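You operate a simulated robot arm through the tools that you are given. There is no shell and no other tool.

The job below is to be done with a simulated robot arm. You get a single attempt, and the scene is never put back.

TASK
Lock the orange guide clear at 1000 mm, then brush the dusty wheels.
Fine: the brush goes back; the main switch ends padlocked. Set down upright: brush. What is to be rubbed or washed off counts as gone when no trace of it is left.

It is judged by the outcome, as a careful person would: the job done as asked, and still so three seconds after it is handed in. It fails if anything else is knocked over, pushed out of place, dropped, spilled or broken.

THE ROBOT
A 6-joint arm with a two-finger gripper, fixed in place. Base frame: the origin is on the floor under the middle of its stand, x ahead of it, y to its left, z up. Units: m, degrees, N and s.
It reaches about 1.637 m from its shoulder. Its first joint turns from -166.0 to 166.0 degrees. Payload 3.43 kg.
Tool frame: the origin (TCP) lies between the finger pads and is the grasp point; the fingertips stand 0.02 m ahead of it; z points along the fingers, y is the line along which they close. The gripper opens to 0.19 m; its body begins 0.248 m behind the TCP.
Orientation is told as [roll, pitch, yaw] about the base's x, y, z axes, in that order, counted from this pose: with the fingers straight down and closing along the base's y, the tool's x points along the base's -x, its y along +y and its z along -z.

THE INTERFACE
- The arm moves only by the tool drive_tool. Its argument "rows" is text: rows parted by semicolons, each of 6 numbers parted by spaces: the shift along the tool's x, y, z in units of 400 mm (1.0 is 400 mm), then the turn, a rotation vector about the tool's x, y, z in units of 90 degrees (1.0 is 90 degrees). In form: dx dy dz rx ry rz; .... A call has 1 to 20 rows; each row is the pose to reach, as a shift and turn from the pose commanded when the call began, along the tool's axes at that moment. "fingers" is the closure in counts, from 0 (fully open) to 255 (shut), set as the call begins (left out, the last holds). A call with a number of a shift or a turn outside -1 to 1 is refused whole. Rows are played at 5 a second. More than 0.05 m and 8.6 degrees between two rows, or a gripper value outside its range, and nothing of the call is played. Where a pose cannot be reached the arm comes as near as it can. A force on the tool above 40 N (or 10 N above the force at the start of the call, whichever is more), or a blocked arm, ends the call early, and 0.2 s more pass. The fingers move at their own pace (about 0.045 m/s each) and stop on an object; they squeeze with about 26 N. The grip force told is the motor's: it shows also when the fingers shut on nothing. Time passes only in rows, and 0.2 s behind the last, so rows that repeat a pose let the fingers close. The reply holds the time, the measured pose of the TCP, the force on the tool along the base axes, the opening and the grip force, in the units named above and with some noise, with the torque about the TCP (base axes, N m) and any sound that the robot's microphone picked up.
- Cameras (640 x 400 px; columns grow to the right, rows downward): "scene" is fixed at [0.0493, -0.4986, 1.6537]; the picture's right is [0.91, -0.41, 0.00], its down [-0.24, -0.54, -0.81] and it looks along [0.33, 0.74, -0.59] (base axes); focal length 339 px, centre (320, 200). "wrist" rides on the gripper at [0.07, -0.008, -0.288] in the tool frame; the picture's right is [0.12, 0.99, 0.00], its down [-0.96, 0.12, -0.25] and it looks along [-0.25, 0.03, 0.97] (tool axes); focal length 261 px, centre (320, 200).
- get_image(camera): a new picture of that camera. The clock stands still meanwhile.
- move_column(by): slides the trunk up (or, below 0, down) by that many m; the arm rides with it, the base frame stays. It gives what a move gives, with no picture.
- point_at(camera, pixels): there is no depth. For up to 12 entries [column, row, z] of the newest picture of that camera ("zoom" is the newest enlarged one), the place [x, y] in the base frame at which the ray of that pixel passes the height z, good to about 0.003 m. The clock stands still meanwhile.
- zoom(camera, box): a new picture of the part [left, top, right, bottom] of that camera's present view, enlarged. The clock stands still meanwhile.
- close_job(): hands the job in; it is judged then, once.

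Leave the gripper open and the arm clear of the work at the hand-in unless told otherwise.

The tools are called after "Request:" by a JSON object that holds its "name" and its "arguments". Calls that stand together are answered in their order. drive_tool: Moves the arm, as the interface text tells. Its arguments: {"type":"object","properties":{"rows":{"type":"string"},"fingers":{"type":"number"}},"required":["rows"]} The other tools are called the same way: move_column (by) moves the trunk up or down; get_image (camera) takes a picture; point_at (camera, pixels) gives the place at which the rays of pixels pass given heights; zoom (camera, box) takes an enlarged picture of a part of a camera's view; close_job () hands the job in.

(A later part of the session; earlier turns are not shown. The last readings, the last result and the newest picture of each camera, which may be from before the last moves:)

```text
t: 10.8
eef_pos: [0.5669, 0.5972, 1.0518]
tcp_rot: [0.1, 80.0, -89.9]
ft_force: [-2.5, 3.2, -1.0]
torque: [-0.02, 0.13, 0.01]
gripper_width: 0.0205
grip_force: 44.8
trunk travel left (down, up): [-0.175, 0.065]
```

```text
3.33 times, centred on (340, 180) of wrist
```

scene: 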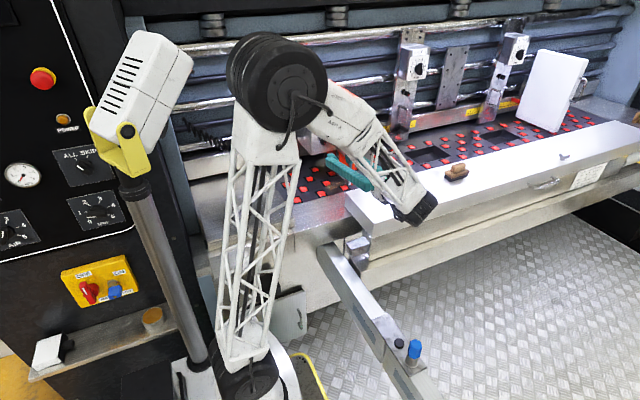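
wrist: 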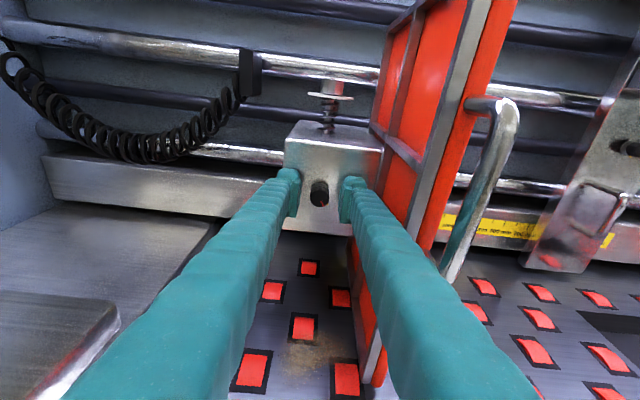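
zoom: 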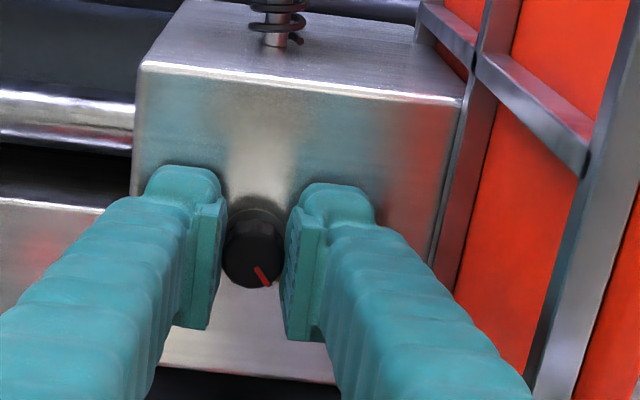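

The knob is gripped (20.5 mm). Now I'll turn it counter-clockwise about the knob axis by 30° to loosen it, watching the torque.

Request:
{"name": "drive_tool", "arguments": {"rows": "0 0 0 -0.0145 0 -0.0821; 0 0 0 -0.029 0 -0.1641; 0 0 0 -0.0435 0 -0.2462; 0 0 0 -0.058 0 -0.3283"}}

Request:
{"name": "zoom", "arguments": {"camera": "wrist", "box": [260, 120, 420, 240]}}

```text
t: 11.8
eef_pos: [0.5663, 0.5976, 1.0521]
tcp_rot: [73.3, 58.4, -19.4]
ft_force: [-11.0, 3.5, 0.0]
torque: [0.23, 0.08, 0.14]
gripper_width: 0.0204
grip_force: 44.8
trunk travel left (down, up): [-0.175, 0.065]
```

```text
3.33 times, centred on (340, 180) of wrist
```

zoom: 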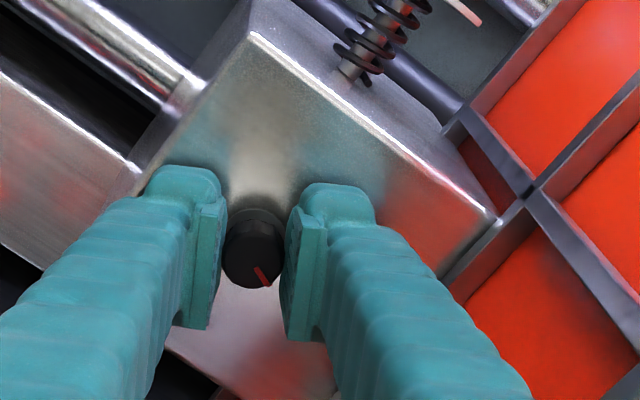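

The knob turned with the fingers at almost no torque. I'll continue another 30° counter-clockwise.

Request:
{"name": "drive_tool", "arguments": {"rows": "0 0 0 -0.0145 0 -0.0821; 0 0 0 -0.029 0 -0.1641; 0 0 0 -0.0435 0 -0.2462; 0 0 0 -0.058 0 -0.3283"}}

Request:
{"name": "zoom", "arguments": {"camera": "wrist", "box": [260, 120, 420, 240]}}

```text
t: 12.8
eef_pos: [0.5671, 0.5967, 1.0496]
tcp_rot: [84.1, 29.4, -11.5]
ft_force: [-25.2, -2.2, -14.2]
torque: [-0.01, 0.04, 0.32]
gripper_width: 0.0202
grip_force: 44.7
trunk travel left (down, up): [-0.175, 0.065]
```

```text
3.33 times, centred on (340, 180) of wrist
```

zoom: 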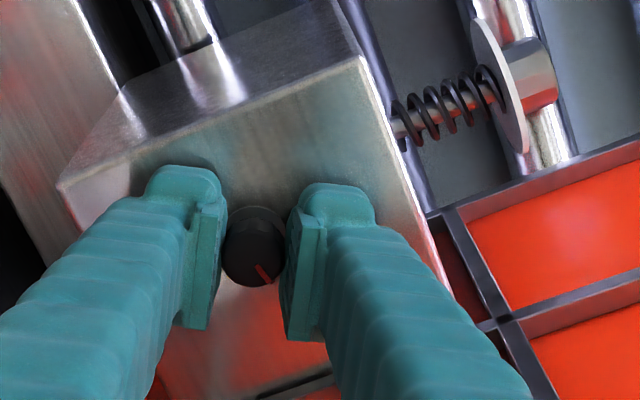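

Side forces have built up (−25 N in x, −14 N in z), which fits my grip centre being a few mm above the knob axis. I'll open the fingers slightly and check the knob's angle.

Request:
{"name": "drive_tool", "arguments": {"rows": "0 0 0 0 0 0; 0 0 0 0 0 0; 0 0 0 0 0 0", "fingers": 205}}

Request:
{"name": "zoom", "arguments": {"camera": "wrist", "box": [260, 120, 420, 240]}}

Request:
{"name": "zoom", "arguments": {"camera": "wrist", "box": [300, 160, 345, 200]}}

```text
t: 13.6
eef_pos: [0.5693, 0.5961, 1.0517]
tcp_rot: [84.2, 29.5, -11.7]
ft_force: [0.8, 0.3, -0.4]
torque: [0.03, -0.01, 0.03]
gripper_width: 0.0373
grip_force: 0.0
trunk travel left (down, up): [-0.175, 0.065]
```

```text
3.33 times, centred on (340, 180) of wrist
```

zoom: 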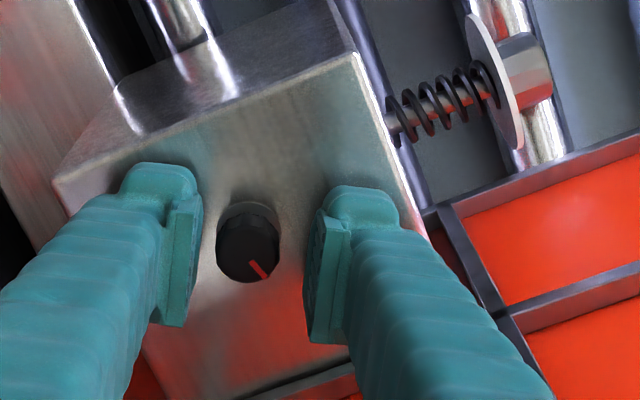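

```text
10.00 times, centred on (322, 180) of wrist
```

zoom: 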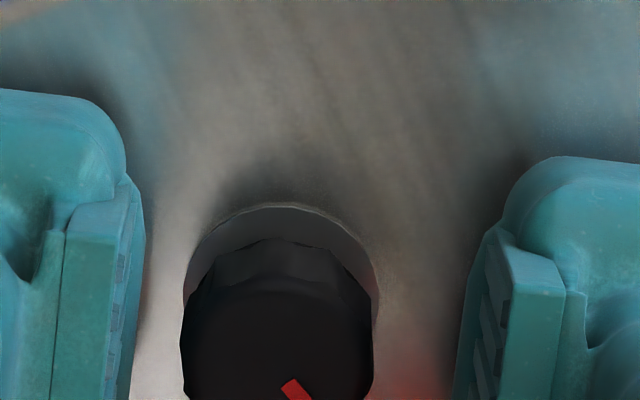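

Released cleanly, with the knob now 60° counter-clockwise from its mark. I'll rotate the open fingers back 60° around it, shifting the grip centre down about 3 mm onto the true axis, for a second turn.

Request:
{"name": "drive_tool", "arguments": {"rows": "0.0003 -0.0011 0.0003 0.0145 0 0.0821; 0.0005 -0.0022 0.0006 0.029 0 0.1641; 0.0008 -0.0033 0.0008 0.0435 0 0.2462; 0.001 -0.0044 0.0011 0.058 0 0.3283; 0.0013 -0.0054 0.0014 0.0725 0 0.4104; 0.0015 -0.0065 0.0017 0.087 0 0.4924; 0.0018 -0.0076 0.0019 0.1015 0 0.5745; 0.002 -0.0087 0.0022 0.116 0 0.6566"}}

Request:
{"name": "zoom", "arguments": {"camera": "wrist", "box": [260, 120, 420, 240]}}

```text
t: 15.4
eef_pos: [0.5646, 0.5963, 1.0494]
tcp_rot: [-0.5, 80.0, -90.6]
ft_force: [0.5, 0.0, -0.2]
torque: [-0.04, 0.01, -0.01]
gripper_width: 0.0372
grip_force: 0.1
trunk travel left (down, up): [-0.175, 0.065]
```

```text
3.33 times, centred on (340, 180) of wrist
```

zoom: 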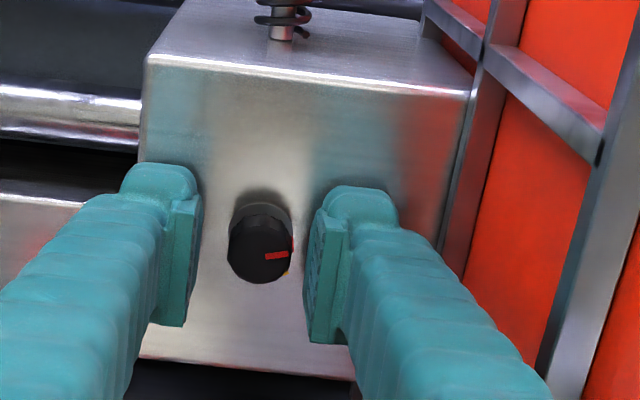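

The red mark now points to 3 o'clock while yellow stays at 5 o'clock. I'll centre on the knob (+2.4 mm), grip again, and turn another 45°.

Request:
{"name": "drive_tool", "arguments": {"rows": "0 0.006 0 0 0 0; 0 0.006 0 0 0 0; 0 0.006 0 0 0 0; 0 0.006 0 0 0 0", "fingers": 255}}

Request:
{"name": "drive_tool", "arguments": {"rows": "0 0 0 -0.0145 0 -0.0821; 0 0 0 -0.029 0 -0.1641; 0 0 0 -0.0435 0 -0.2462; 0 0 0 -0.058 0 -0.3283; 0 0 0 -0.0725 0 -0.4104; 0 0 0 -0.087 0 -0.4924"}}

Request:
{"name": "zoom", "arguments": {"camera": "wrist", "box": [260, 120, 420, 240]}}

```text
t: 16.4
eef_pos: [0.5668, 0.5962, 1.0489]
tcp_rot: [0.1, 80.0, -90.0]
ft_force: [-1.6, -2.0, -2.4]
torque: [-0.03, 0.0, 0.03]
gripper_width: 0.0203
grip_force: 45.1
trunk travel left (down, up): [-0.175, 0.065]
```

```text
t: 17.8
eef_pos: [0.5673, 0.5969, 1.0499]
tcp_rot: [80.3, 44.0, -13.9]
ft_force: [1.4, 9.4, 7.0]
torque: [0.25, 0.0, 0.21]
gripper_width: 0.0202
grip_force: 44.7
trunk travel left (down, up): [-0.175, 0.065]
```

```text
3.33 times, centred on (340, 180) of wrist
```

zoom: 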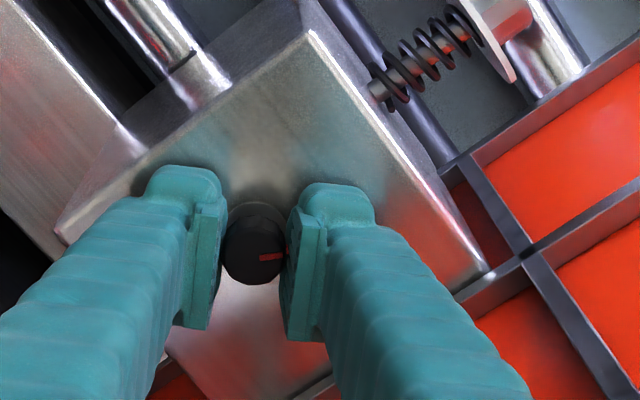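

The knob is now 105° loose with no resistance. With the knob held, I'll try nudging the guide 12 mm in +x to feel whether the clamp is free.

Request:
{"name": "drive_tool", "arguments": {"rows": "-0.007 0.0071 0.0012 0 0 0; -0.0139 0.0141 0.0025 0 0 0; -0.0209 0.0212 0.0037 0 0 0; -0.0209 0.0212 0.0037 0 0 0"}}

Request:
{"name": "zoom", "arguments": {"camera": "wrist", "box": [260, 120, 420, 240]}}

```text
t: 18.8
eef_pos: [0.5792, 0.5974, 1.0492]
tcp_rot: [80.2, 44.1, -14.0]
ft_force: [-2.8, 6.7, 7.1]
torque: [0.07, -0.04, 0.04]
gripper_width: 0.0201
grip_force: 44.8
trunk travel left (down, up): [-0.175, 0.065]
```

```text
3.33 times, centred on (340, 180) of wrist
```

zoom: 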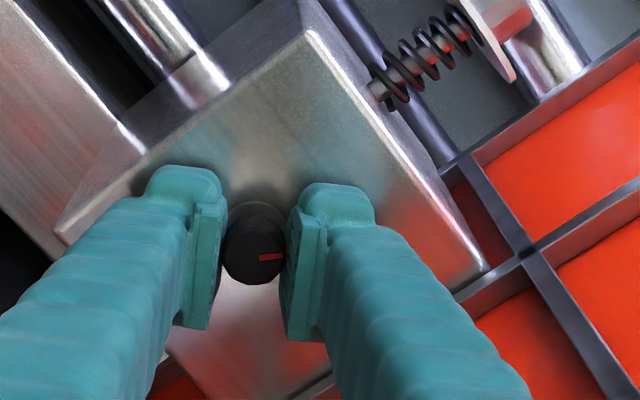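

The guide slid 12 mm at only 3 N, so the clamp is free. I'll draw the guide by its knob another 100 mm along +x, slowly.

Request:
{"name": "drive_tool", "arguments": {"rows": "-0.0348 0.0354 0.0062 0 0 0; -0.0697 0.0707 0.0123 0 0 0; -0.1045 0.1061 0.0185 0 0 0; -0.1393 0.1414 0.0246 0 0 0; -0.1741 0.1768 0.0308 0 0 0; -0.1741 0.1768 0.0308 0 0 0"}}

Request:
{"name": "get_image", "arguments": {"camera": "wrist"}}

Request:
{"name": "get_image", "arguments": {"camera": "scene"}}

```text
t: 20.2
eef_pos: [0.682, 0.5974, 1.0489]
tcp_rot: [80.2, 44.0, -14.1]
ft_force: [4.1, -13.1, -0.7]
torque: [-0.58, 0.0, -0.56]
gripper_width: 0.0204
grip_force: 45.0
trunk travel left (down, up): [-0.175, 0.065]
```

```text
taken
```

wrist: 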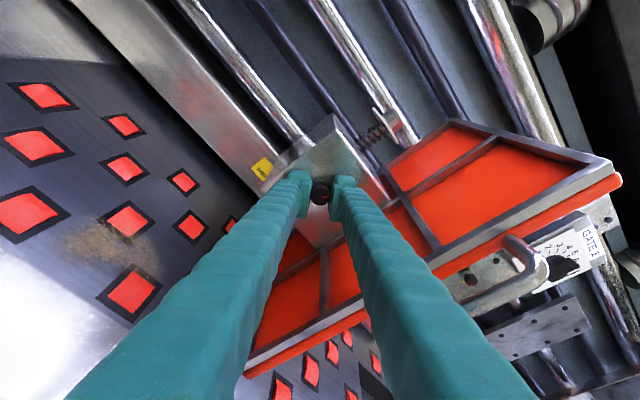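

```text
taken
```

scene: 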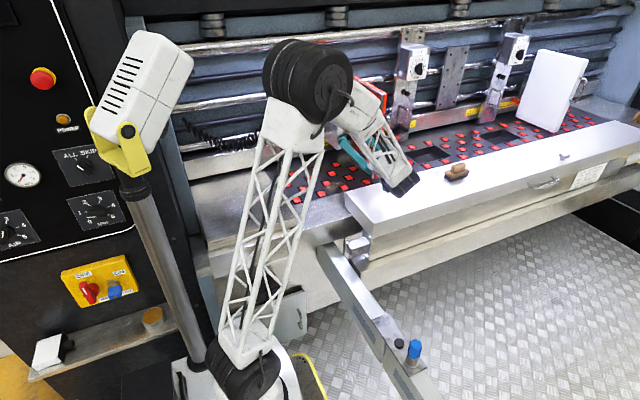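

The guide moved right smoothly. I'll check in the scene view whether the pointer and scale can be seen past the arm.

Request:
{"name": "zoom", "arguments": {"camera": "scene", "box": [330, 70, 430, 150]}}

Request:
{"name": "zoom", "arguments": {"camera": "wrist", "box": [230, 140, 290, 190]}}

```text
5.00 times, centred on (380, 110) of scene
```

zoom: 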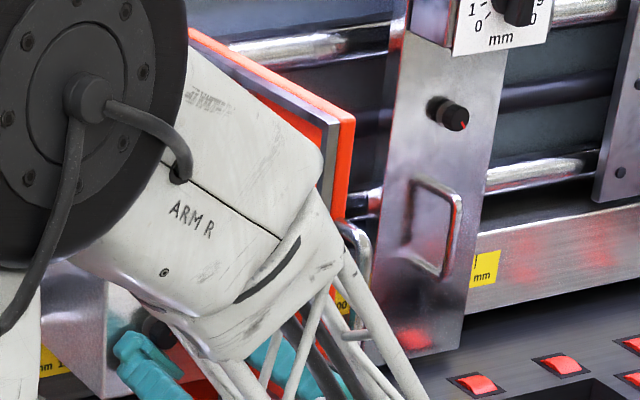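

```text
8.00 times, centred on (260, 165) of wrist
```

zoom: 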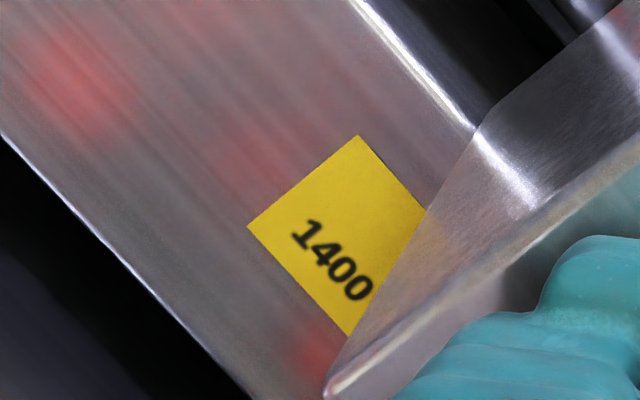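

I need a view from the right to read the pointer. I'll open the fingers and back straight off the knob 100 mm along −y.

Request:
{"name": "drive_tool", "arguments": {"rows": "0 0 0 0 0 0; 0 0 0 0 0 0; 0 0 0 0 0 0; -0.0145 0 -0.082 0 0 0; -0.029 0 -0.164 0 0 0; -0.0435 0 -0.246 0 0 0", "fingers": 205}}

Request:
{"name": "get_image", "arguments": {"camera": "wrist"}}

```text
t: 21.6
eef_pos: [0.6815, 0.4982, 1.0501]
tcp_rot: [80.2, 44.1, -14.0]
ft_force: [0.3, 1.2, 0.2]
torque: [0.03, 0.02, 0.01]
gripper_width: 0.0371
grip_force: 0.2
trunk travel left (down, up): [-0.175, 0.065]
```

```text
taken
```

wrist: 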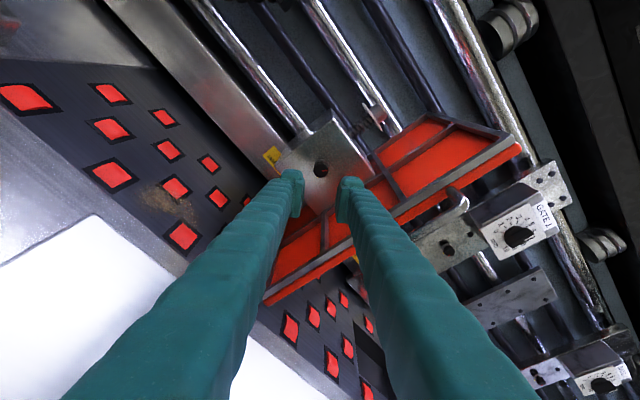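

Clear of the knob. I'll retreat further, rise a little, and level the camera back upright.

Request:
{"name": "drive_tool", "arguments": {"rows": "0.0022 0.0147 -0.0723 0.0145 0 0.0821; 0.0043 0.0295 -0.1447 0.029 0 0.1642; 0.0065 0.0442 -0.217 0.0435 0 0.2462; 0.0087 0.0589 -0.2893 0.058 0 0.3283; 0.0108 0.0737 -0.3617 0.0725 0 0.4104; 0.013 0.0884 -0.434 0.087 0 0.4925"}}

Request:
{"name": "get_image", "arguments": {"camera": "wrist"}}

```text
t: 23.0
eef_pos: [0.6783, 0.3255, 1.1]
tcp_rot: [-0.5, 80.2, -90.5]
ft_force: [-0.6, 0.6, 0.3]
torque: [-0.02, 0.0, -0.01]
gripper_width: 0.0371
grip_force: 0.0
trunk travel left (down, up): [-0.175, 0.065]
```

```text
taken
```

wrist: 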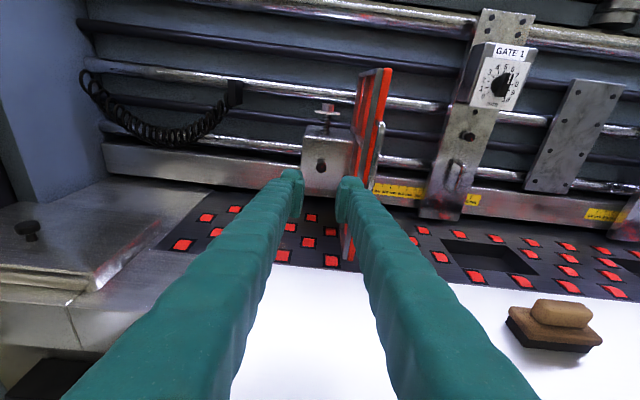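

Now I'll move the hand 200 mm to the right and 50 mm up, staying above the brush, to look at the guide's right side and its pointer.

Request:
{"name": "drive_tool", "arguments": {"rows": "0.025 0.1 0 0 0 0; 0.05 0.2 0 0 0 0; 0.075 0.3 0 0 0 0; 0.1 0.4 0 0 0 0; 0.125 0.5 0 0 0 0"}}

Request:
{"name": "get_image", "arguments": {"camera": "wrist"}}

Request:
{"name": "zoom", "arguments": {"camera": "wrist", "box": [200, 150, 320, 250]}}

```text
t: 24.2
eef_pos: [0.8779, 0.3369, 1.1493]
tcp_rot: [0.2, 80.1, -89.9]
ft_force: [-0.5, -1.1, 1.1]
torque: [-0.14, -0.02, -0.11]
gripper_width: 0.0368
grip_force: 0.0
trunk travel left (down, up): [-0.175, 0.065]
```

```text
taken
```

wrist: 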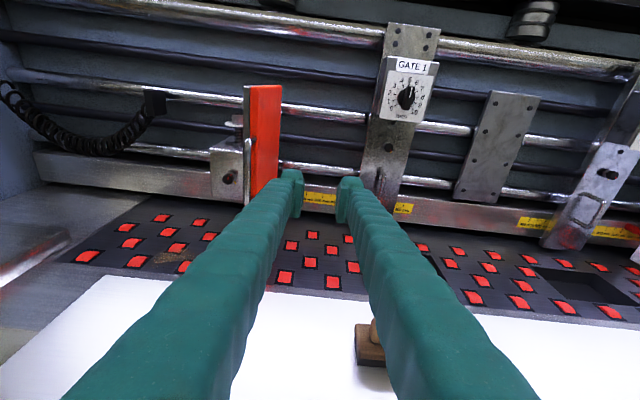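

```text
4.00 times, centred on (260, 200) of wrist
```

zoom: 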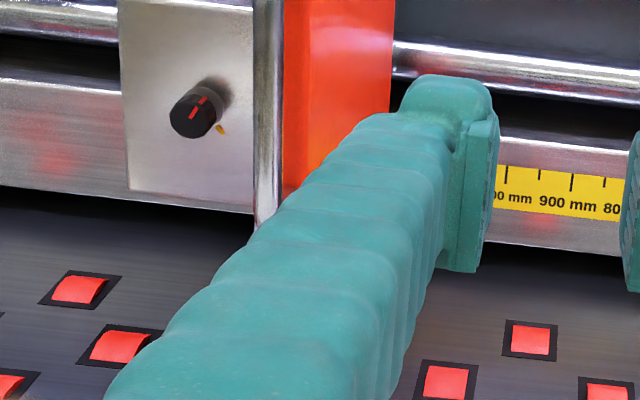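

The left finger hides the pointer. I'll shift 60 mm to the left so the pointer falls in the gap between the fingers.

Request:
{"name": "drive_tool", "arguments": {"rows": "0 -0.075 0 0 0 0; 0 -0.15 0 0 0 0", "fingers": 170}}

Request:
{"name": "get_image", "arguments": {"camera": "wrist"}}

Request:
{"name": "zoom", "arguments": {"camera": "wrist", "box": [270, 160, 370, 220]}}

```text
t: 24.8
eef_pos: [0.8188, 0.3361, 1.1474]
tcp_rot: [0.0, 80.1, -90.2]
ft_force: [0.1, -0.4, -0.3]
torque: [0.12, 0.0, 0.12]
gripper_width: 0.0631
grip_force: 0.2
trunk travel left (down, up): [-0.175, 0.065]
```

```text
taken
```

wrist: 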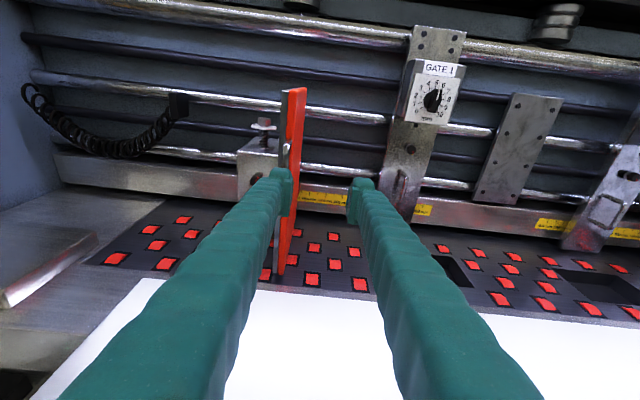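

```text
6.40 times, centred on (320, 190) of wrist
```

zoom: 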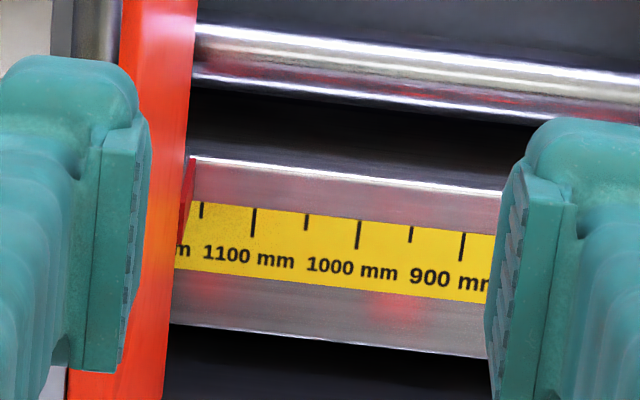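

The pointer's red edge shows at the panel, just left of the 1150 tick. I'll zoom in tighter.

Request:
{"name": "zoom", "arguments": {"camera": "wrist", "box": [290, 178, 322, 206]}}

Request:
{"name": "zoom", "arguments": {"camera": "scene", "box": [505, 90, 545, 120]}}

Request:
{"name": "zoom", "arguments": {"camera": "scene", "box": [330, 90, 430, 160]}}

```text
14.29 times, centred on (306, 192) of wrist
```

zoom: 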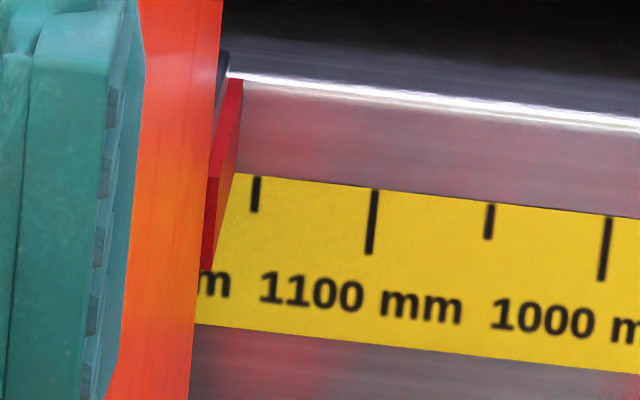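

```text
13.33 times, centred on (525, 105) of scene
```

zoom: 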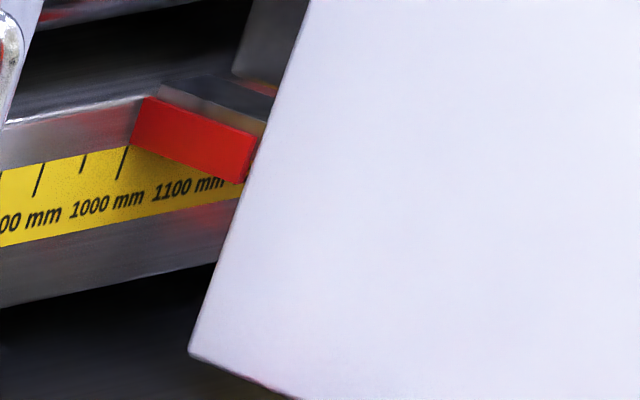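

```text
5.71 times, centred on (380, 125) of scene
```

zoom: 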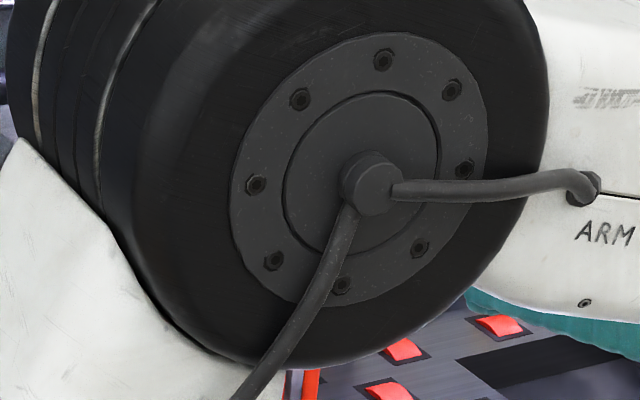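

The pointers are wedges whose inner vertical tip touches the rail. I read the orange guide's tip at about 1160, and ticks are 50 mm apart per 100 units with the 1000 tick at x≈0.850. To confirm the reading I'll look from further right.

Request:
{"name": "drive_tool", "arguments": {"rows": "0.01 0.085 0 0 0 0; 0.02 0.17 0 0 0 0; 0.03 0.255 0 0 0 0; 0.04 0.34 0 0 0 0", "fingers": 215}}

Request:
{"name": "get_image", "arguments": {"camera": "wrist"}}

Request:
{"name": "zoom", "arguments": {"camera": "wrist", "box": [235, 165, 285, 205]}}

```text
t: 25.8
eef_pos: [0.9536, 0.3384, 1.1645]
tcp_rot: [0.4, 80.0, -89.6]
ft_force: [0.0, 0.4, 1.3]
torque: [-0.24, -0.03, -0.11]
gripper_width: 0.03
grip_force: 0.1
trunk travel left (down, up): [-0.175, 0.065]
```

```text
taken
```

wrist: 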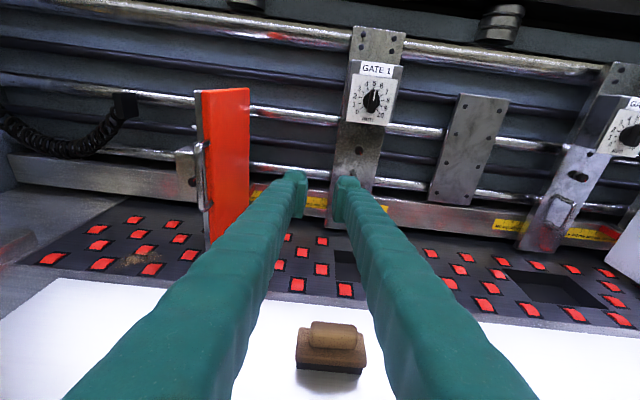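

```text
10.00 times, centred on (260, 185) of wrist
```

zoom: 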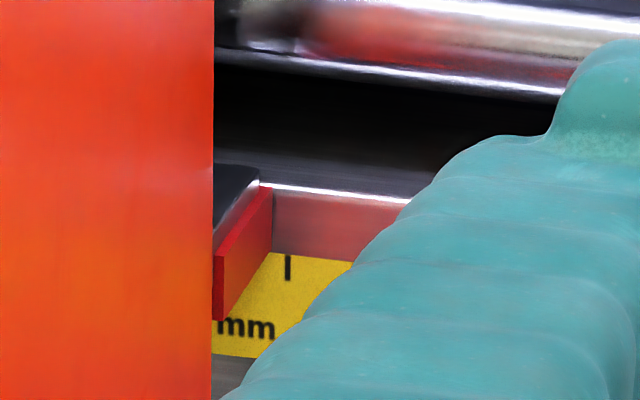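

That confirms it: the tip meets the strip one small step left of the 1150 tick, so it reads about 1161 and the guide must travel 80 mm more. I'll go back in front of the knob, now at x≈0.681.

Request:
{"name": "drive_tool", "arguments": {"rows": "-0.0229 -0.0974 0.0028 0 0 0; -0.0458 -0.1947 0.0056 0 0 0; -0.0687 -0.2921 0.0084 0 0 0; -0.0916 -0.3894 0.0113 0 0 0; -0.1145 -0.4868 0.0141 0 0 0; -0.1374 -0.5841 0.0169 0 0 0; -0.1603 -0.6815 0.0197 0 0 0", "fingers": 195}}

Request:
{"name": "get_image", "arguments": {"camera": "wrist"}}

```text
t: 27.4
eef_pos: [0.6833, 0.3358, 1.0999]
tcp_rot: [-0.1, 79.9, -90.0]
ft_force: [0.8, 0.7, 0.1]
torque: [0.13, 0.03, 0.09]
gripper_width: 0.0447
grip_force: 0.1
trunk travel left (down, up): [-0.175, 0.065]
```

```text
taken
```

wrist: 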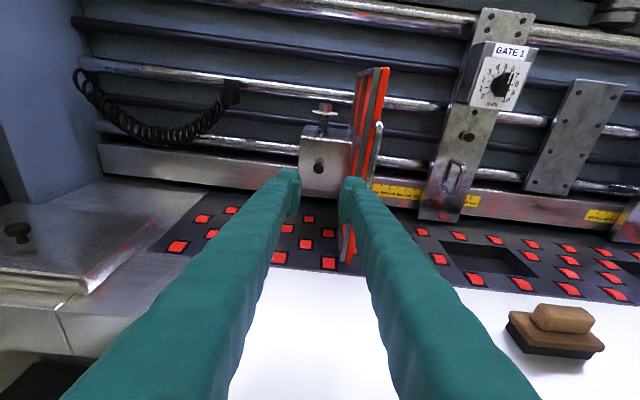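

The knob is at (318,167), centred. I'll advance to grip position around it.

Request:
{"name": "drive_tool", "arguments": {"rows": "-0.0017 -0.0006 0.0947 0 0 0; -0.0034 -0.0013 0.1894 0 0 0; -0.0051 -0.0019 0.2841 0 0 0; -0.0069 -0.0026 0.3789 0 0 0; -0.0086 -0.0032 0.4736 0 0 0; -0.0103 -0.0039 0.5683 0 0 0; -0.012 -0.0045 0.663 0 0 0"}}

Request:
{"name": "zoom", "arguments": {"camera": "wrist", "box": [260, 120, 420, 240]}}

```text
t: 29.0
eef_pos: [0.6802, 0.5958, 1.0508]
tcp_rot: [0.1, 80.0, -89.8]
ft_force: [-0.7, 0.6, 0.6]
torque: [-0.06, -0.01, -0.02]
gripper_width: 0.0447
grip_force: 0.0
trunk travel left (down, up): [-0.175, 0.065]
```

```text
3.33 times, centred on (340, 180) of wrist
```

zoom: 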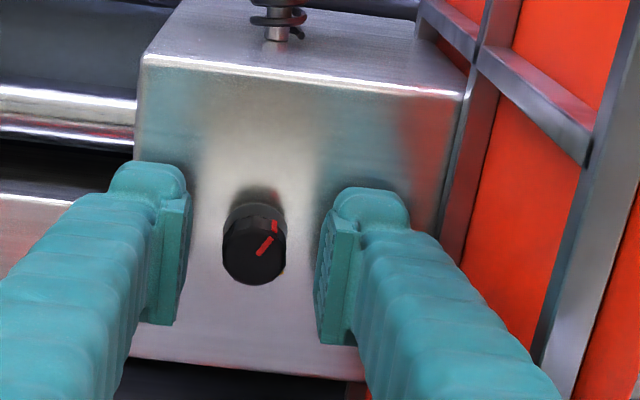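

Centred, with the red mark at about 1 o'clock. I'll grip the knob, lower 2 mm onto the axis, then slide the guide +80.5 mm.

Request:
{"name": "drive_tool", "arguments": {"rows": "-0.0045 0.002 0 0 0 0; -0.0045 0.002 0 0 0 0; -0.0045 0.002 0 0 0 0; -0.0045 0.002 0 0 0 0; -0.0045 0.052 0 0 0 0; -0.0045 0.102 0 0 0 0; -0.0045 0.152 0 0 0 0; -0.0045 0.2033 0 0 0 0; -0.0045 0.2033 0 0 0 0", "fingers": 255}}

Request:
{"name": "get_image", "arguments": {"camera": "wrist"}}

Request:
{"name": "get_image", "arguments": {"camera": "scene"}}

```text
t: 31.0
eef_pos: [0.7639, 0.5955, 1.048]
tcp_rot: [0.4, 80.0, -89.7]
ft_force: [2.2, 7.2, 8.7]
torque: [0.39, -0.02, 0.0]
gripper_width: 0.0204
grip_force: 45.2
trunk travel left (down, up): [-0.175, 0.065]
```

```text
taken
```

wrist: 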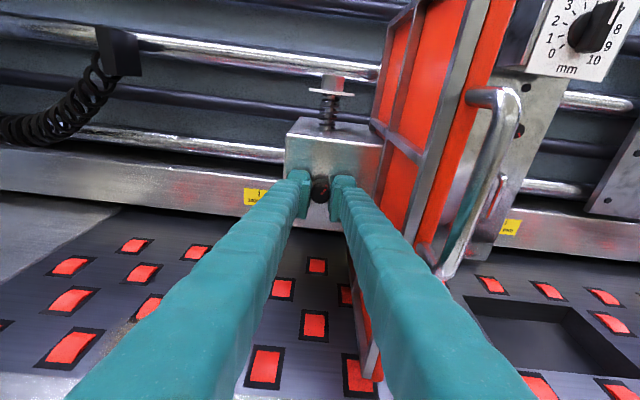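

```text
taken
```

scene: 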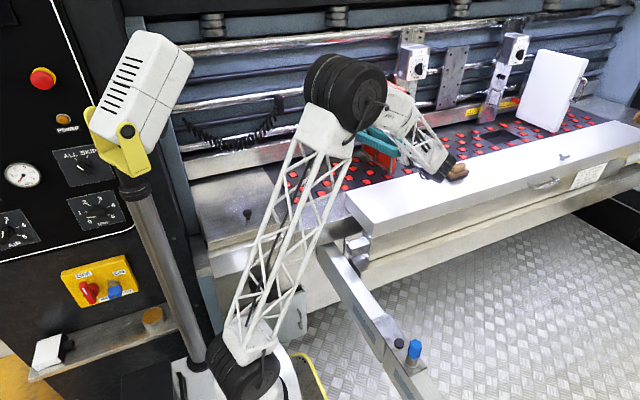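

The guide has slid to about 997–1000 by dead reckoning. I'll release the knob, back away, and check the pointer from the right again.

Request:
{"name": "drive_tool", "arguments": {"rows": "0 0 0 0 0 0; 0 0 0 0 0 0; 0 0 0 0 0 0; 0 0 -0.1 0 0 0; 0.002 0 -0.2 0 0 0; 0.004 0 -0.3 0 0 0; 0.006 0 -0.4 0 0 0; 0.008 0 -0.5 0 0 0; 0.01 0 -0.6 0 0 0; 0.012 0 -0.651 0 0 0", "fingers": 200}}

Request:
{"name": "drive_tool", "arguments": {"rows": "0.025 0.1 0 0 0 0; 0.05 0.2 0 0 0 0; 0.075 0.3 0 0 0 0; 0.1 0.4 0 0 0 0; 0.125 0.5 0 0 0 0; 0.15 0.6 0 0 0 0", "fingers": 215}}

Request:
{"name": "get_image", "arguments": {"camera": "wrist"}}

```text
t: 33.2
eef_pos: [0.7625, 0.3418, 1.0975]
tcp_rot: [0.2, 80.0, -89.9]
ft_force: [-0.6, 1.2, -0.5]
torque: [-0.02, 0.02, -0.02]
gripper_width: 0.0409
grip_force: 0.0
trunk travel left (down, up): [-0.175, 0.065]
```

```text
t: 34.6
eef_pos: [1.0022, 0.3525, 1.1581]
tcp_rot: [0.4, 80.1, -89.6]
ft_force: [-1.2, -0.6, 1.0]
torque: [-0.24, 0.0, -0.13]
gripper_width: 0.0299
grip_force: 0.1
trunk travel left (down, up): [-0.175, 0.065]
```

```text
taken
```

wrist: 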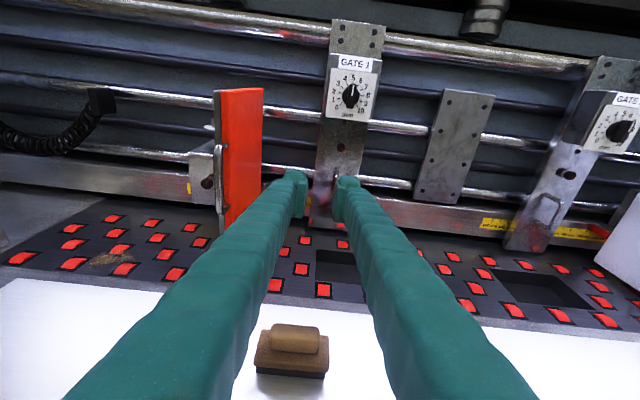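

I'll zoom in near the panel's right edge at (270,185).

Request:
{"name": "zoom", "arguments": {"camera": "wrist", "box": [250, 160, 310, 210]}}

Request:
{"name": "zoom", "arguments": {"camera": "scene", "box": [360, 90, 430, 140]}}

```text
8.00 times, centred on (280, 185) of wrist
```

zoom: 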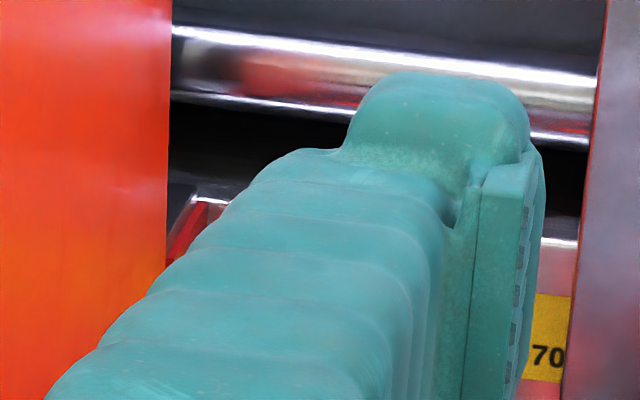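

```text
8.00 times, centred on (395, 115) of scene
```

zoom: 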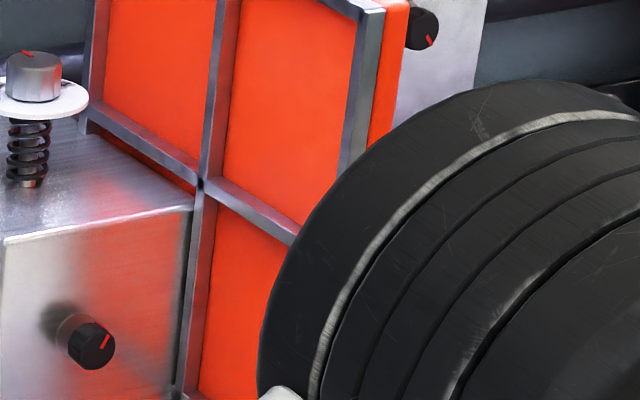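

The finger hides the pointer tip. I'll move 70 mm left and open the fingers wider so the tip shows between them.

Request:
{"name": "drive_tool", "arguments": {"rows": "0 -0.0875 0 0 0 0; 0 -0.175 0 0 0 0; 0 -0.175 0 0 0 0; 0 -0.175 0 0 0 0", "fingers": 110}}

Request:
{"name": "get_image", "arguments": {"camera": "wrist"}}

Request:
{"name": "zoom", "arguments": {"camera": "wrist", "box": [275, 170, 325, 210]}}

```text
t: 35.6
eef_pos: [0.9315, 0.3495, 1.1572]
tcp_rot: [0.2, 80.0, -89.9]
ft_force: [-0.2, 0.3, 0.1]
torque: [0.05, 0.0, -0.04]
gripper_width: 0.1082
grip_force: 0.1
trunk travel left (down, up): [-0.175, 0.065]
```

```text
taken
```

wrist: 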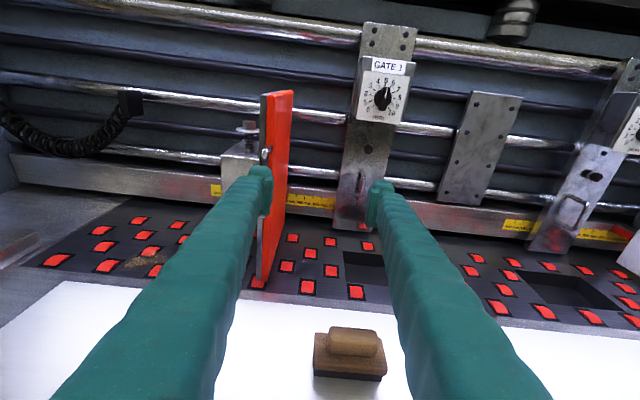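

```text
10.00 times, centred on (300, 190) of wrist
```

zoom: 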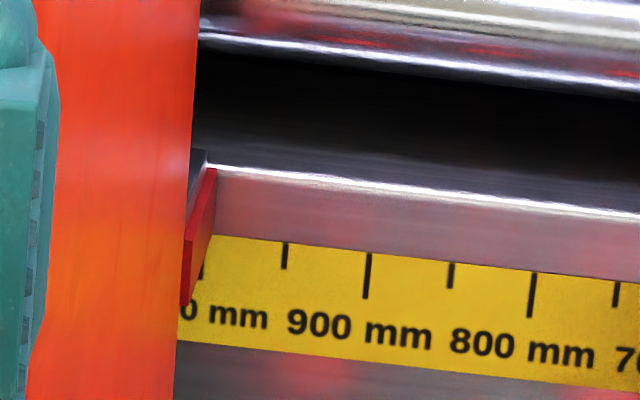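

The tip sits a hair right of the 1000 tick, reading about 996. I'll take a tighter look for the exact offset.

Request:
{"name": "zoom", "arguments": {"camera": "wrist", "box": [288, 182, 308, 200]}}

Request:
{"name": "point_at", "arguments": {"camera": "wrist", "pixels": [[305, 195.5, 0.958], [296.7, 194.4, 0.958], [296.1, 193.4, 0.96], [288.4, 193.3, 0.958]]}}

```text
16.00 times, centred on (298, 191) of wrist
```

zoom: 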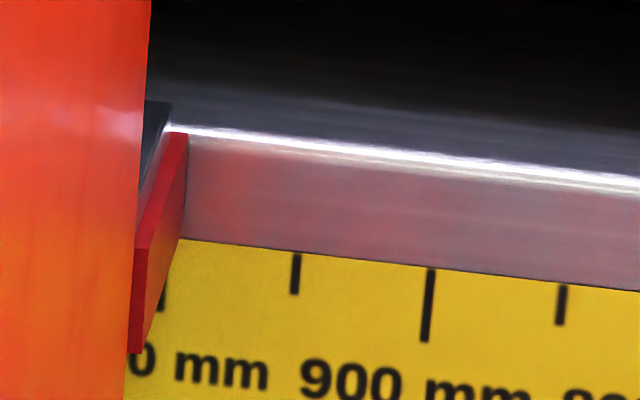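

```text
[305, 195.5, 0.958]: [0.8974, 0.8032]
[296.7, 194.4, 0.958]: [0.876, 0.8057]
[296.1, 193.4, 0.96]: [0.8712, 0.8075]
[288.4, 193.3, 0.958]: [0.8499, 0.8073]
```

The offset is +11 px at 131 px per 50 units, so it reads about 996 and needs to come back left 2 mm. I'll return in front of the knob while rotating the open fingers 60° counter-clockwise, ready for the clockwise locking turn.

Request:
{"name": "drive_tool", "arguments": {"rows": "-0.0181 -0.0527 0.0002 -0.0145 0 -0.0821; -0.0363 -0.1053 0.0004 -0.029 0 -0.1641; -0.0544 -0.158 0.0006 -0.0435 0 -0.2462; -0.0725 -0.2107 0.0008 -0.058 0 -0.3283; -0.0906 -0.2633 0.0009 -0.0725 0 -0.4104; -0.1088 -0.316 0.0011 -0.087 0 -0.4924; -0.1269 -0.3686 0.0013 -0.1015 0 -0.5745; -0.145 -0.4213 0.0015 -0.116 0 -0.6566", "fingers": 195}}

Request:
{"name": "get_image", "arguments": {"camera": "wrist"}}

```text
t: 37.4
eef_pos: [0.7634, 0.341, 1.0979]
tcp_rot: [84.3, 29.4, -11.4]
ft_force: [0.1, 0.8, -0.4]
torque: [0.06, -0.04, 0.04]
gripper_width: 0.0449
grip_force: 0.1
trunk travel left (down, up): [-0.175, 0.065]
```

```text
taken
```

wrist: 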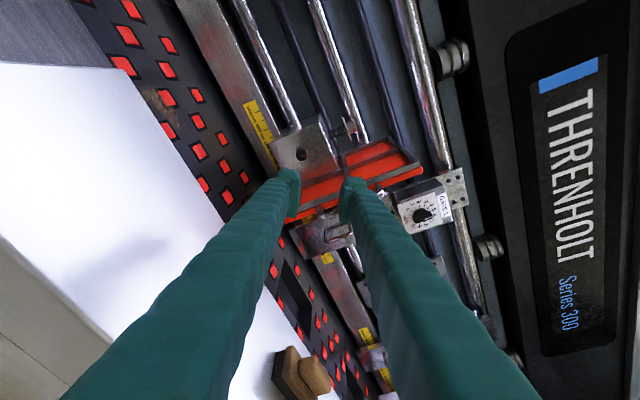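

The knob is at (301,154). I'll approach along +y to surround it at this rotated angle.

Request:
{"name": "drive_tool", "arguments": {"rows": "0.0073 -0.0152 0.0914 0 0 0; 0.0145 -0.0303 0.1829 0 0 0; 0.0218 -0.0455 0.2743 0 0 0; 0.029 -0.0606 0.3657 0 0 0; 0.0363 -0.0758 0.4571 0 0 0; 0.0435 -0.0909 0.5486 0 0 0; 0.0508 -0.1061 0.638 0 0 0"}}

Request:
{"name": "zoom", "arguments": {"camera": "wrist", "box": [260, 120, 420, 240]}}

```text
t: 39.0
eef_pos: [0.7672, 0.5952, 1.05]
tcp_rot: [84.3, 29.5, -11.6]
ft_force: [-0.1, -0.5, 0.5]
torque: [-0.02, 0.0, 0.01]
gripper_width: 0.0447
grip_force: 0.0
trunk travel left (down, up): [-0.175, 0.065]
```

```text
3.33 times, centred on (340, 180) of wrist
```

zoom: 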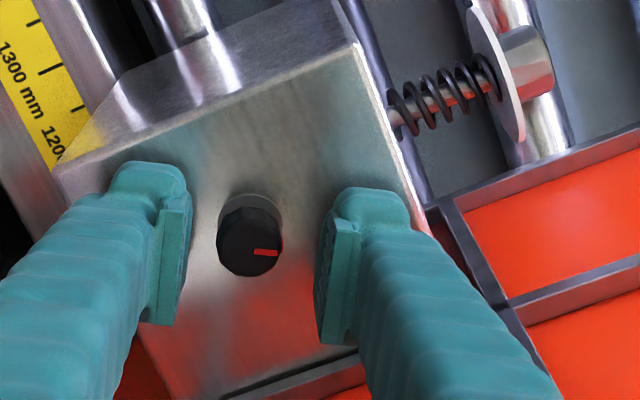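

The measured x is 3.7 mm to the right of what I asked, an arm offset at this rotation. I'll correct it and close on the knob.

Request:
{"name": "drive_tool", "arguments": {"rows": "0.0085 -0.0046 0.0023 0 0 0; 0.0085 -0.0046 0.0023 0 0 0"}}

Request:
{"name": "drive_tool", "arguments": {"rows": "0 0 0 0 0 0; 0 0 0 0 0 0; 0 0 0 0 0 0; 0 0 0 0 0 0", "fingers": 255}}

Request:
{"name": "zoom", "arguments": {"camera": "wrist", "box": [260, 120, 420, 240]}}

```text
t: 39.6
eef_pos: [0.7616, 0.597, 1.0499]
tcp_rot: [84.3, 29.5, -11.6]
ft_force: [0.3, 0.3, 0.6]
torque: [0.03, 0.01, 0.02]
gripper_width: 0.0446
grip_force: 0.0
trunk travel left (down, up): [-0.175, 0.065]
```

```text
t: 40.6
eef_pos: [0.7619, 0.5966, 1.0513]
tcp_rot: [84.3, 29.5, -11.5]
ft_force: [2.4, 3.1, 2.3]
torque: [0.0, 0.04, 0.0]
gripper_width: 0.0209
grip_force: 45.5
trunk travel left (down, up): [-0.175, 0.065]
```

```text
3.33 times, centred on (340, 180) of wrist
```

zoom: 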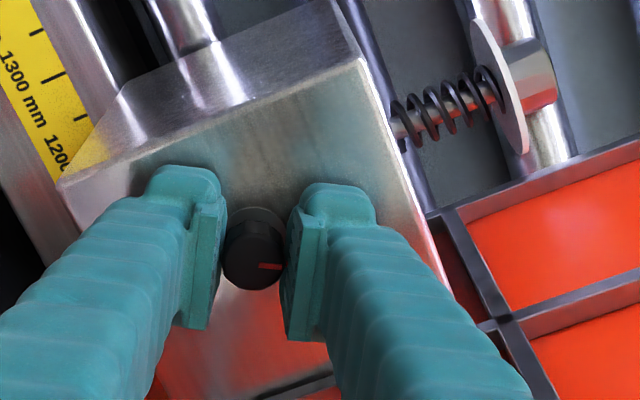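

The knob is gripped with low forces. Now I'll turn it clockwise 75° towards the yellow mark.

Request:
{"name": "drive_tool", "arguments": {"rows": "0 0 0 0.0145 0 0.0821; 0 0 0 0.029 0 0.1641; 0 0 0 0.0435 0 0.2462; 0 0 0 0.058 0 0.3283; 0 0 0 0.0725 0 0.4104; 0 0 0 0.087 0 0.4924; 0 0 0 0.1015 0 0.5745; 0 0 0 0.116 0 0.6566; 0 0 0 0.1305 0 0.7387; 0 0 0 0.145 0 0.8208"}}

Request:
{"name": "zoom", "arguments": {"camera": "wrist", "box": [260, 120, 420, 240]}}

```text
t: 42.8
eef_pos: [0.7625, 0.5972, 1.0506]
tcp_rot: [-57.3, 72.0, -146.1]
ft_force: [29.0, 11.6, 18.5]
torque: [0.28, -0.08, -0.15]
gripper_width: 0.0205
grip_force: 45.1
trunk travel left (down, up): [-0.175, 0.065]
```

```text
3.33 times, centred on (340, 180) of wrist
```

zoom: 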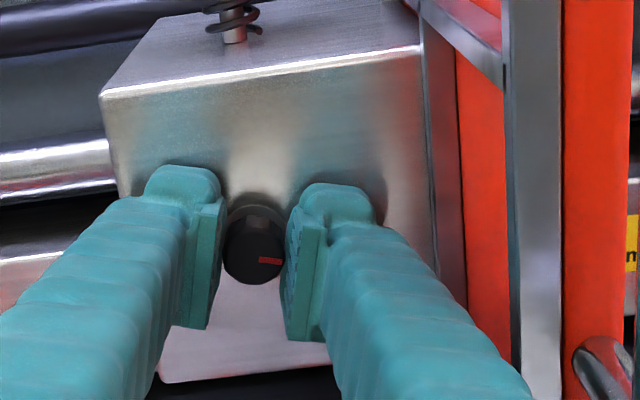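

The knob turns easily, but the side force rose to 29 N, so the clamp is already biting and the arm is pressing left a few mm. I'll relieve that offset, then continue the turn by 15°.

Request:
{"name": "drive_tool", "arguments": {"rows": "0.0065 0.0058 0.0014 0 0 0; 0.0065 0.0058 0.0014 0 0 0"}}

Request:
{"name": "drive_tool", "arguments": {"rows": "0 0 0 0.0145 0 0.0821; 0 0 0 0.029 0 0.1641"}}

Request:
{"name": "zoom", "arguments": {"camera": "wrist", "box": [260, 120, 420, 240]}}

```text
t: 43.4
eef_pos: [0.7617, 0.5954, 1.0502]
tcp_rot: [-56.9, 71.9, -145.6]
ft_force: [0.4, -14.3, -0.5]
torque: [-0.04, 0.03, 0.03]
gripper_width: 0.0207
grip_force: 45.1
trunk travel left (down, up): [-0.175, 0.065]
```

```text
t: 44.0
eef_pos: [0.762, 0.5968, 1.05]
tcp_rot: [-73.2, 58.4, -160.5]
ft_force: [-12.8, -24.3, -11.7]
torque: [-0.17, -0.03, 0.16]
gripper_width: 0.0206
grip_force: 45.0
trunk travel left (down, up): [-0.175, 0.065]
```

```text
3.33 times, centred on (340, 180) of wrist
```

zoom: 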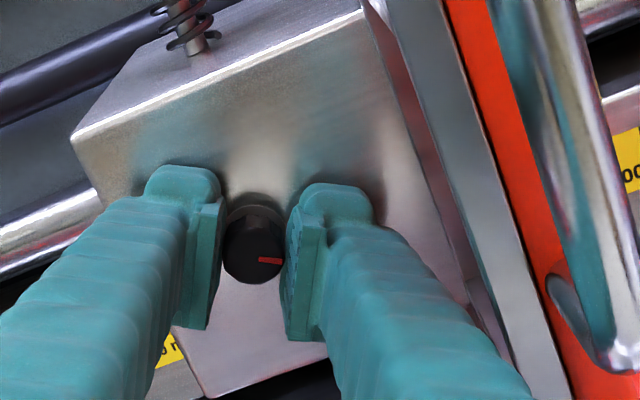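

I'll relieve the push against the block (−24 N in y), then finish the last 15°.

Request:
{"name": "drive_tool", "arguments": {"rows": "-0.0048 -0.0012 -0.0048 0 0 0; -0.0048 -0.0012 -0.0048 0 0 0"}}

Request:
{"name": "drive_tool", "arguments": {"rows": "0 0 0 0.0145 0 0.0821; 0 0 0 0.029 0 0.1641"}}

Request:
{"name": "zoom", "arguments": {"camera": "wrist", "box": [260, 120, 420, 240]}}

```text
t: 44.6
eef_pos: [0.763, 0.5964, 1.0511]
tcp_rot: [-73.2, 58.4, -160.7]
ft_force: [7.1, 12.0, -3.1]
torque: [-0.05, 0.0, -0.02]
gripper_width: 0.0206
grip_force: 44.5
trunk travel left (down, up): [-0.175, 0.065]
```

```text
t: 45.2
eef_pos: [0.7616, 0.5964, 1.0506]
tcp_rot: [-80.3, 44.1, -166.1]
ft_force: [4.7, 25.3, -0.4]
torque: [0.17, -0.1, -0.18]
gripper_width: 0.0207
grip_force: 44.4
trunk travel left (down, up): [-0.175, 0.065]
```

```text
3.33 times, centred on (340, 180) of wrist
```

zoom: 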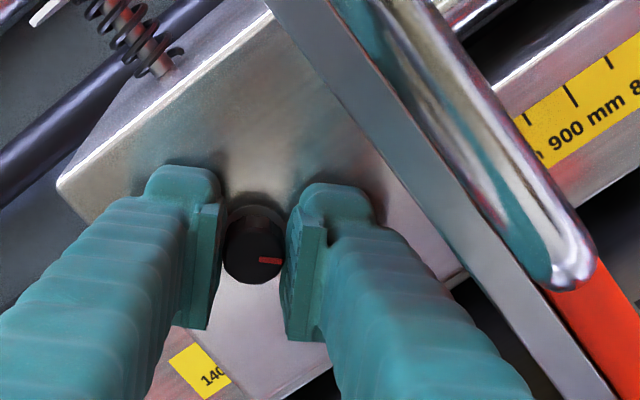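

The turn totals the original 105°, so the mark should be back on yellow. I'll release, back off 100 mm, and look.

Request:
{"name": "drive_tool", "arguments": {"rows": "0 0 0 0 0 0; 0 0 0 0 0 0; 0 0 0 0 0 0; -0.0145 0 -0.082 0 0 0; -0.029 0 -0.164 0 0 0; -0.0435 0 -0.246 0 0 0", "fingers": 200}}

Request:
{"name": "drive_tool", "arguments": {"rows": "-0.01 0 -0.05 -0.0145 0 -0.0821; -0.02 0 -0.1 -0.029 0 -0.1641; -0.03 0 -0.15 -0.0435 0 -0.2462; -0.04 0 -0.2 -0.058 0 -0.3283; -0.05 0 -0.25 -0.0725 0 -0.4104; -0.06 0 -0.3 -0.087 0 -0.4924"}}

Request:
{"name": "get_image", "arguments": {"camera": "wrist"}}

Request:
{"name": "zoom", "arguments": {"camera": "wrist", "box": [300, 145, 340, 185]}}

```text
t: 46.6
eef_pos: [0.7626, 0.4936, 1.0499]
tcp_rot: [-80.2, 44.1, -165.9]
ft_force: [-0.2, 1.1, -0.2]
torque: [0.01, 0.01, 0.01]
gripper_width: 0.0413
grip_force: 0.1
trunk travel left (down, up): [-0.175, 0.065]
```

```text
t: 48.0
eef_pos: [0.7591, 0.373, 1.0502]
tcp_rot: [0.7, 79.9, -89.2]
ft_force: [0.5, 1.0, -0.3]
torque: [0.02, 0.01, 0.02]
gripper_width: 0.041
grip_force: 0.0
trunk travel left (down, up): [-0.175, 0.065]
```

```text
taken
```

wrist: 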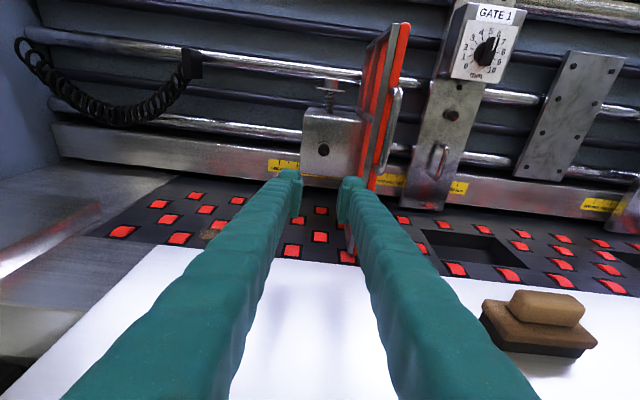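

```text
10.00 times, centred on (320, 165) of wrist
```

zoom: 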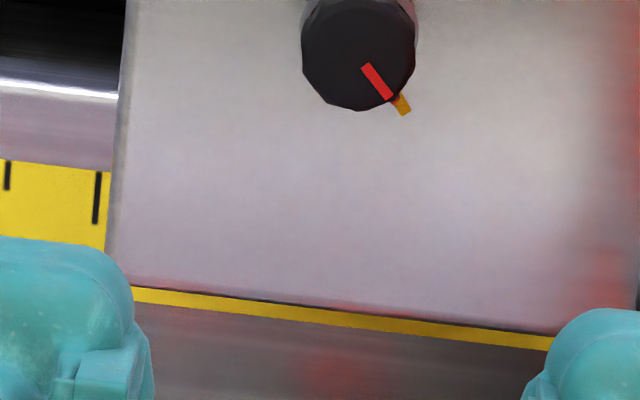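

The red mark is almost on the yellow one. I'll zoom in more to judge the remaining angle, and check the scale and pointer.

Request:
{"name": "zoom", "arguments": {"camera": "wrist", "box": [314, 142, 334, 160]}}

Request:
{"name": "zoom", "arguments": {"camera": "wrist", "box": [360, 160, 410, 200]}}

```text
16.00 times, centred on (324, 151) of wrist
```

zoom: 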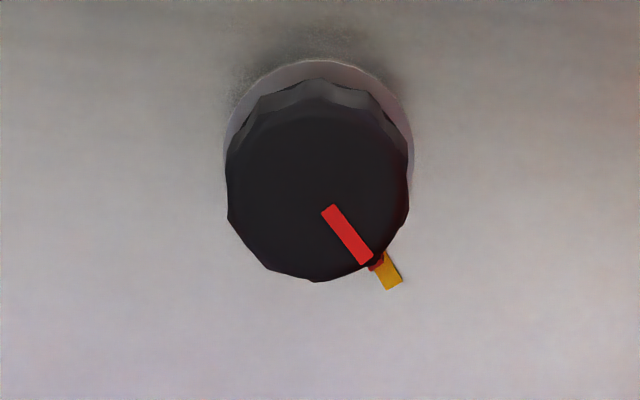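

```text
10.00 times, centred on (385, 180) of wrist
```

zoom: 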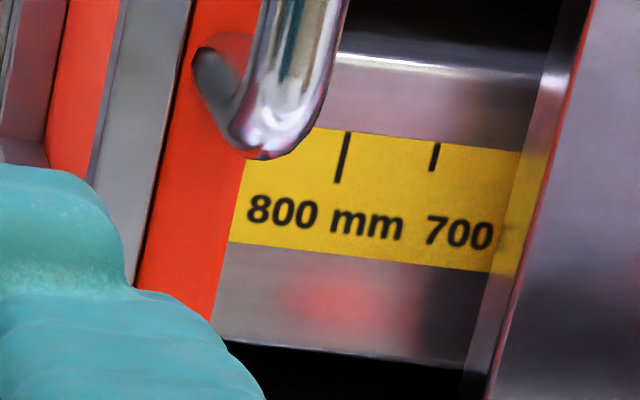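

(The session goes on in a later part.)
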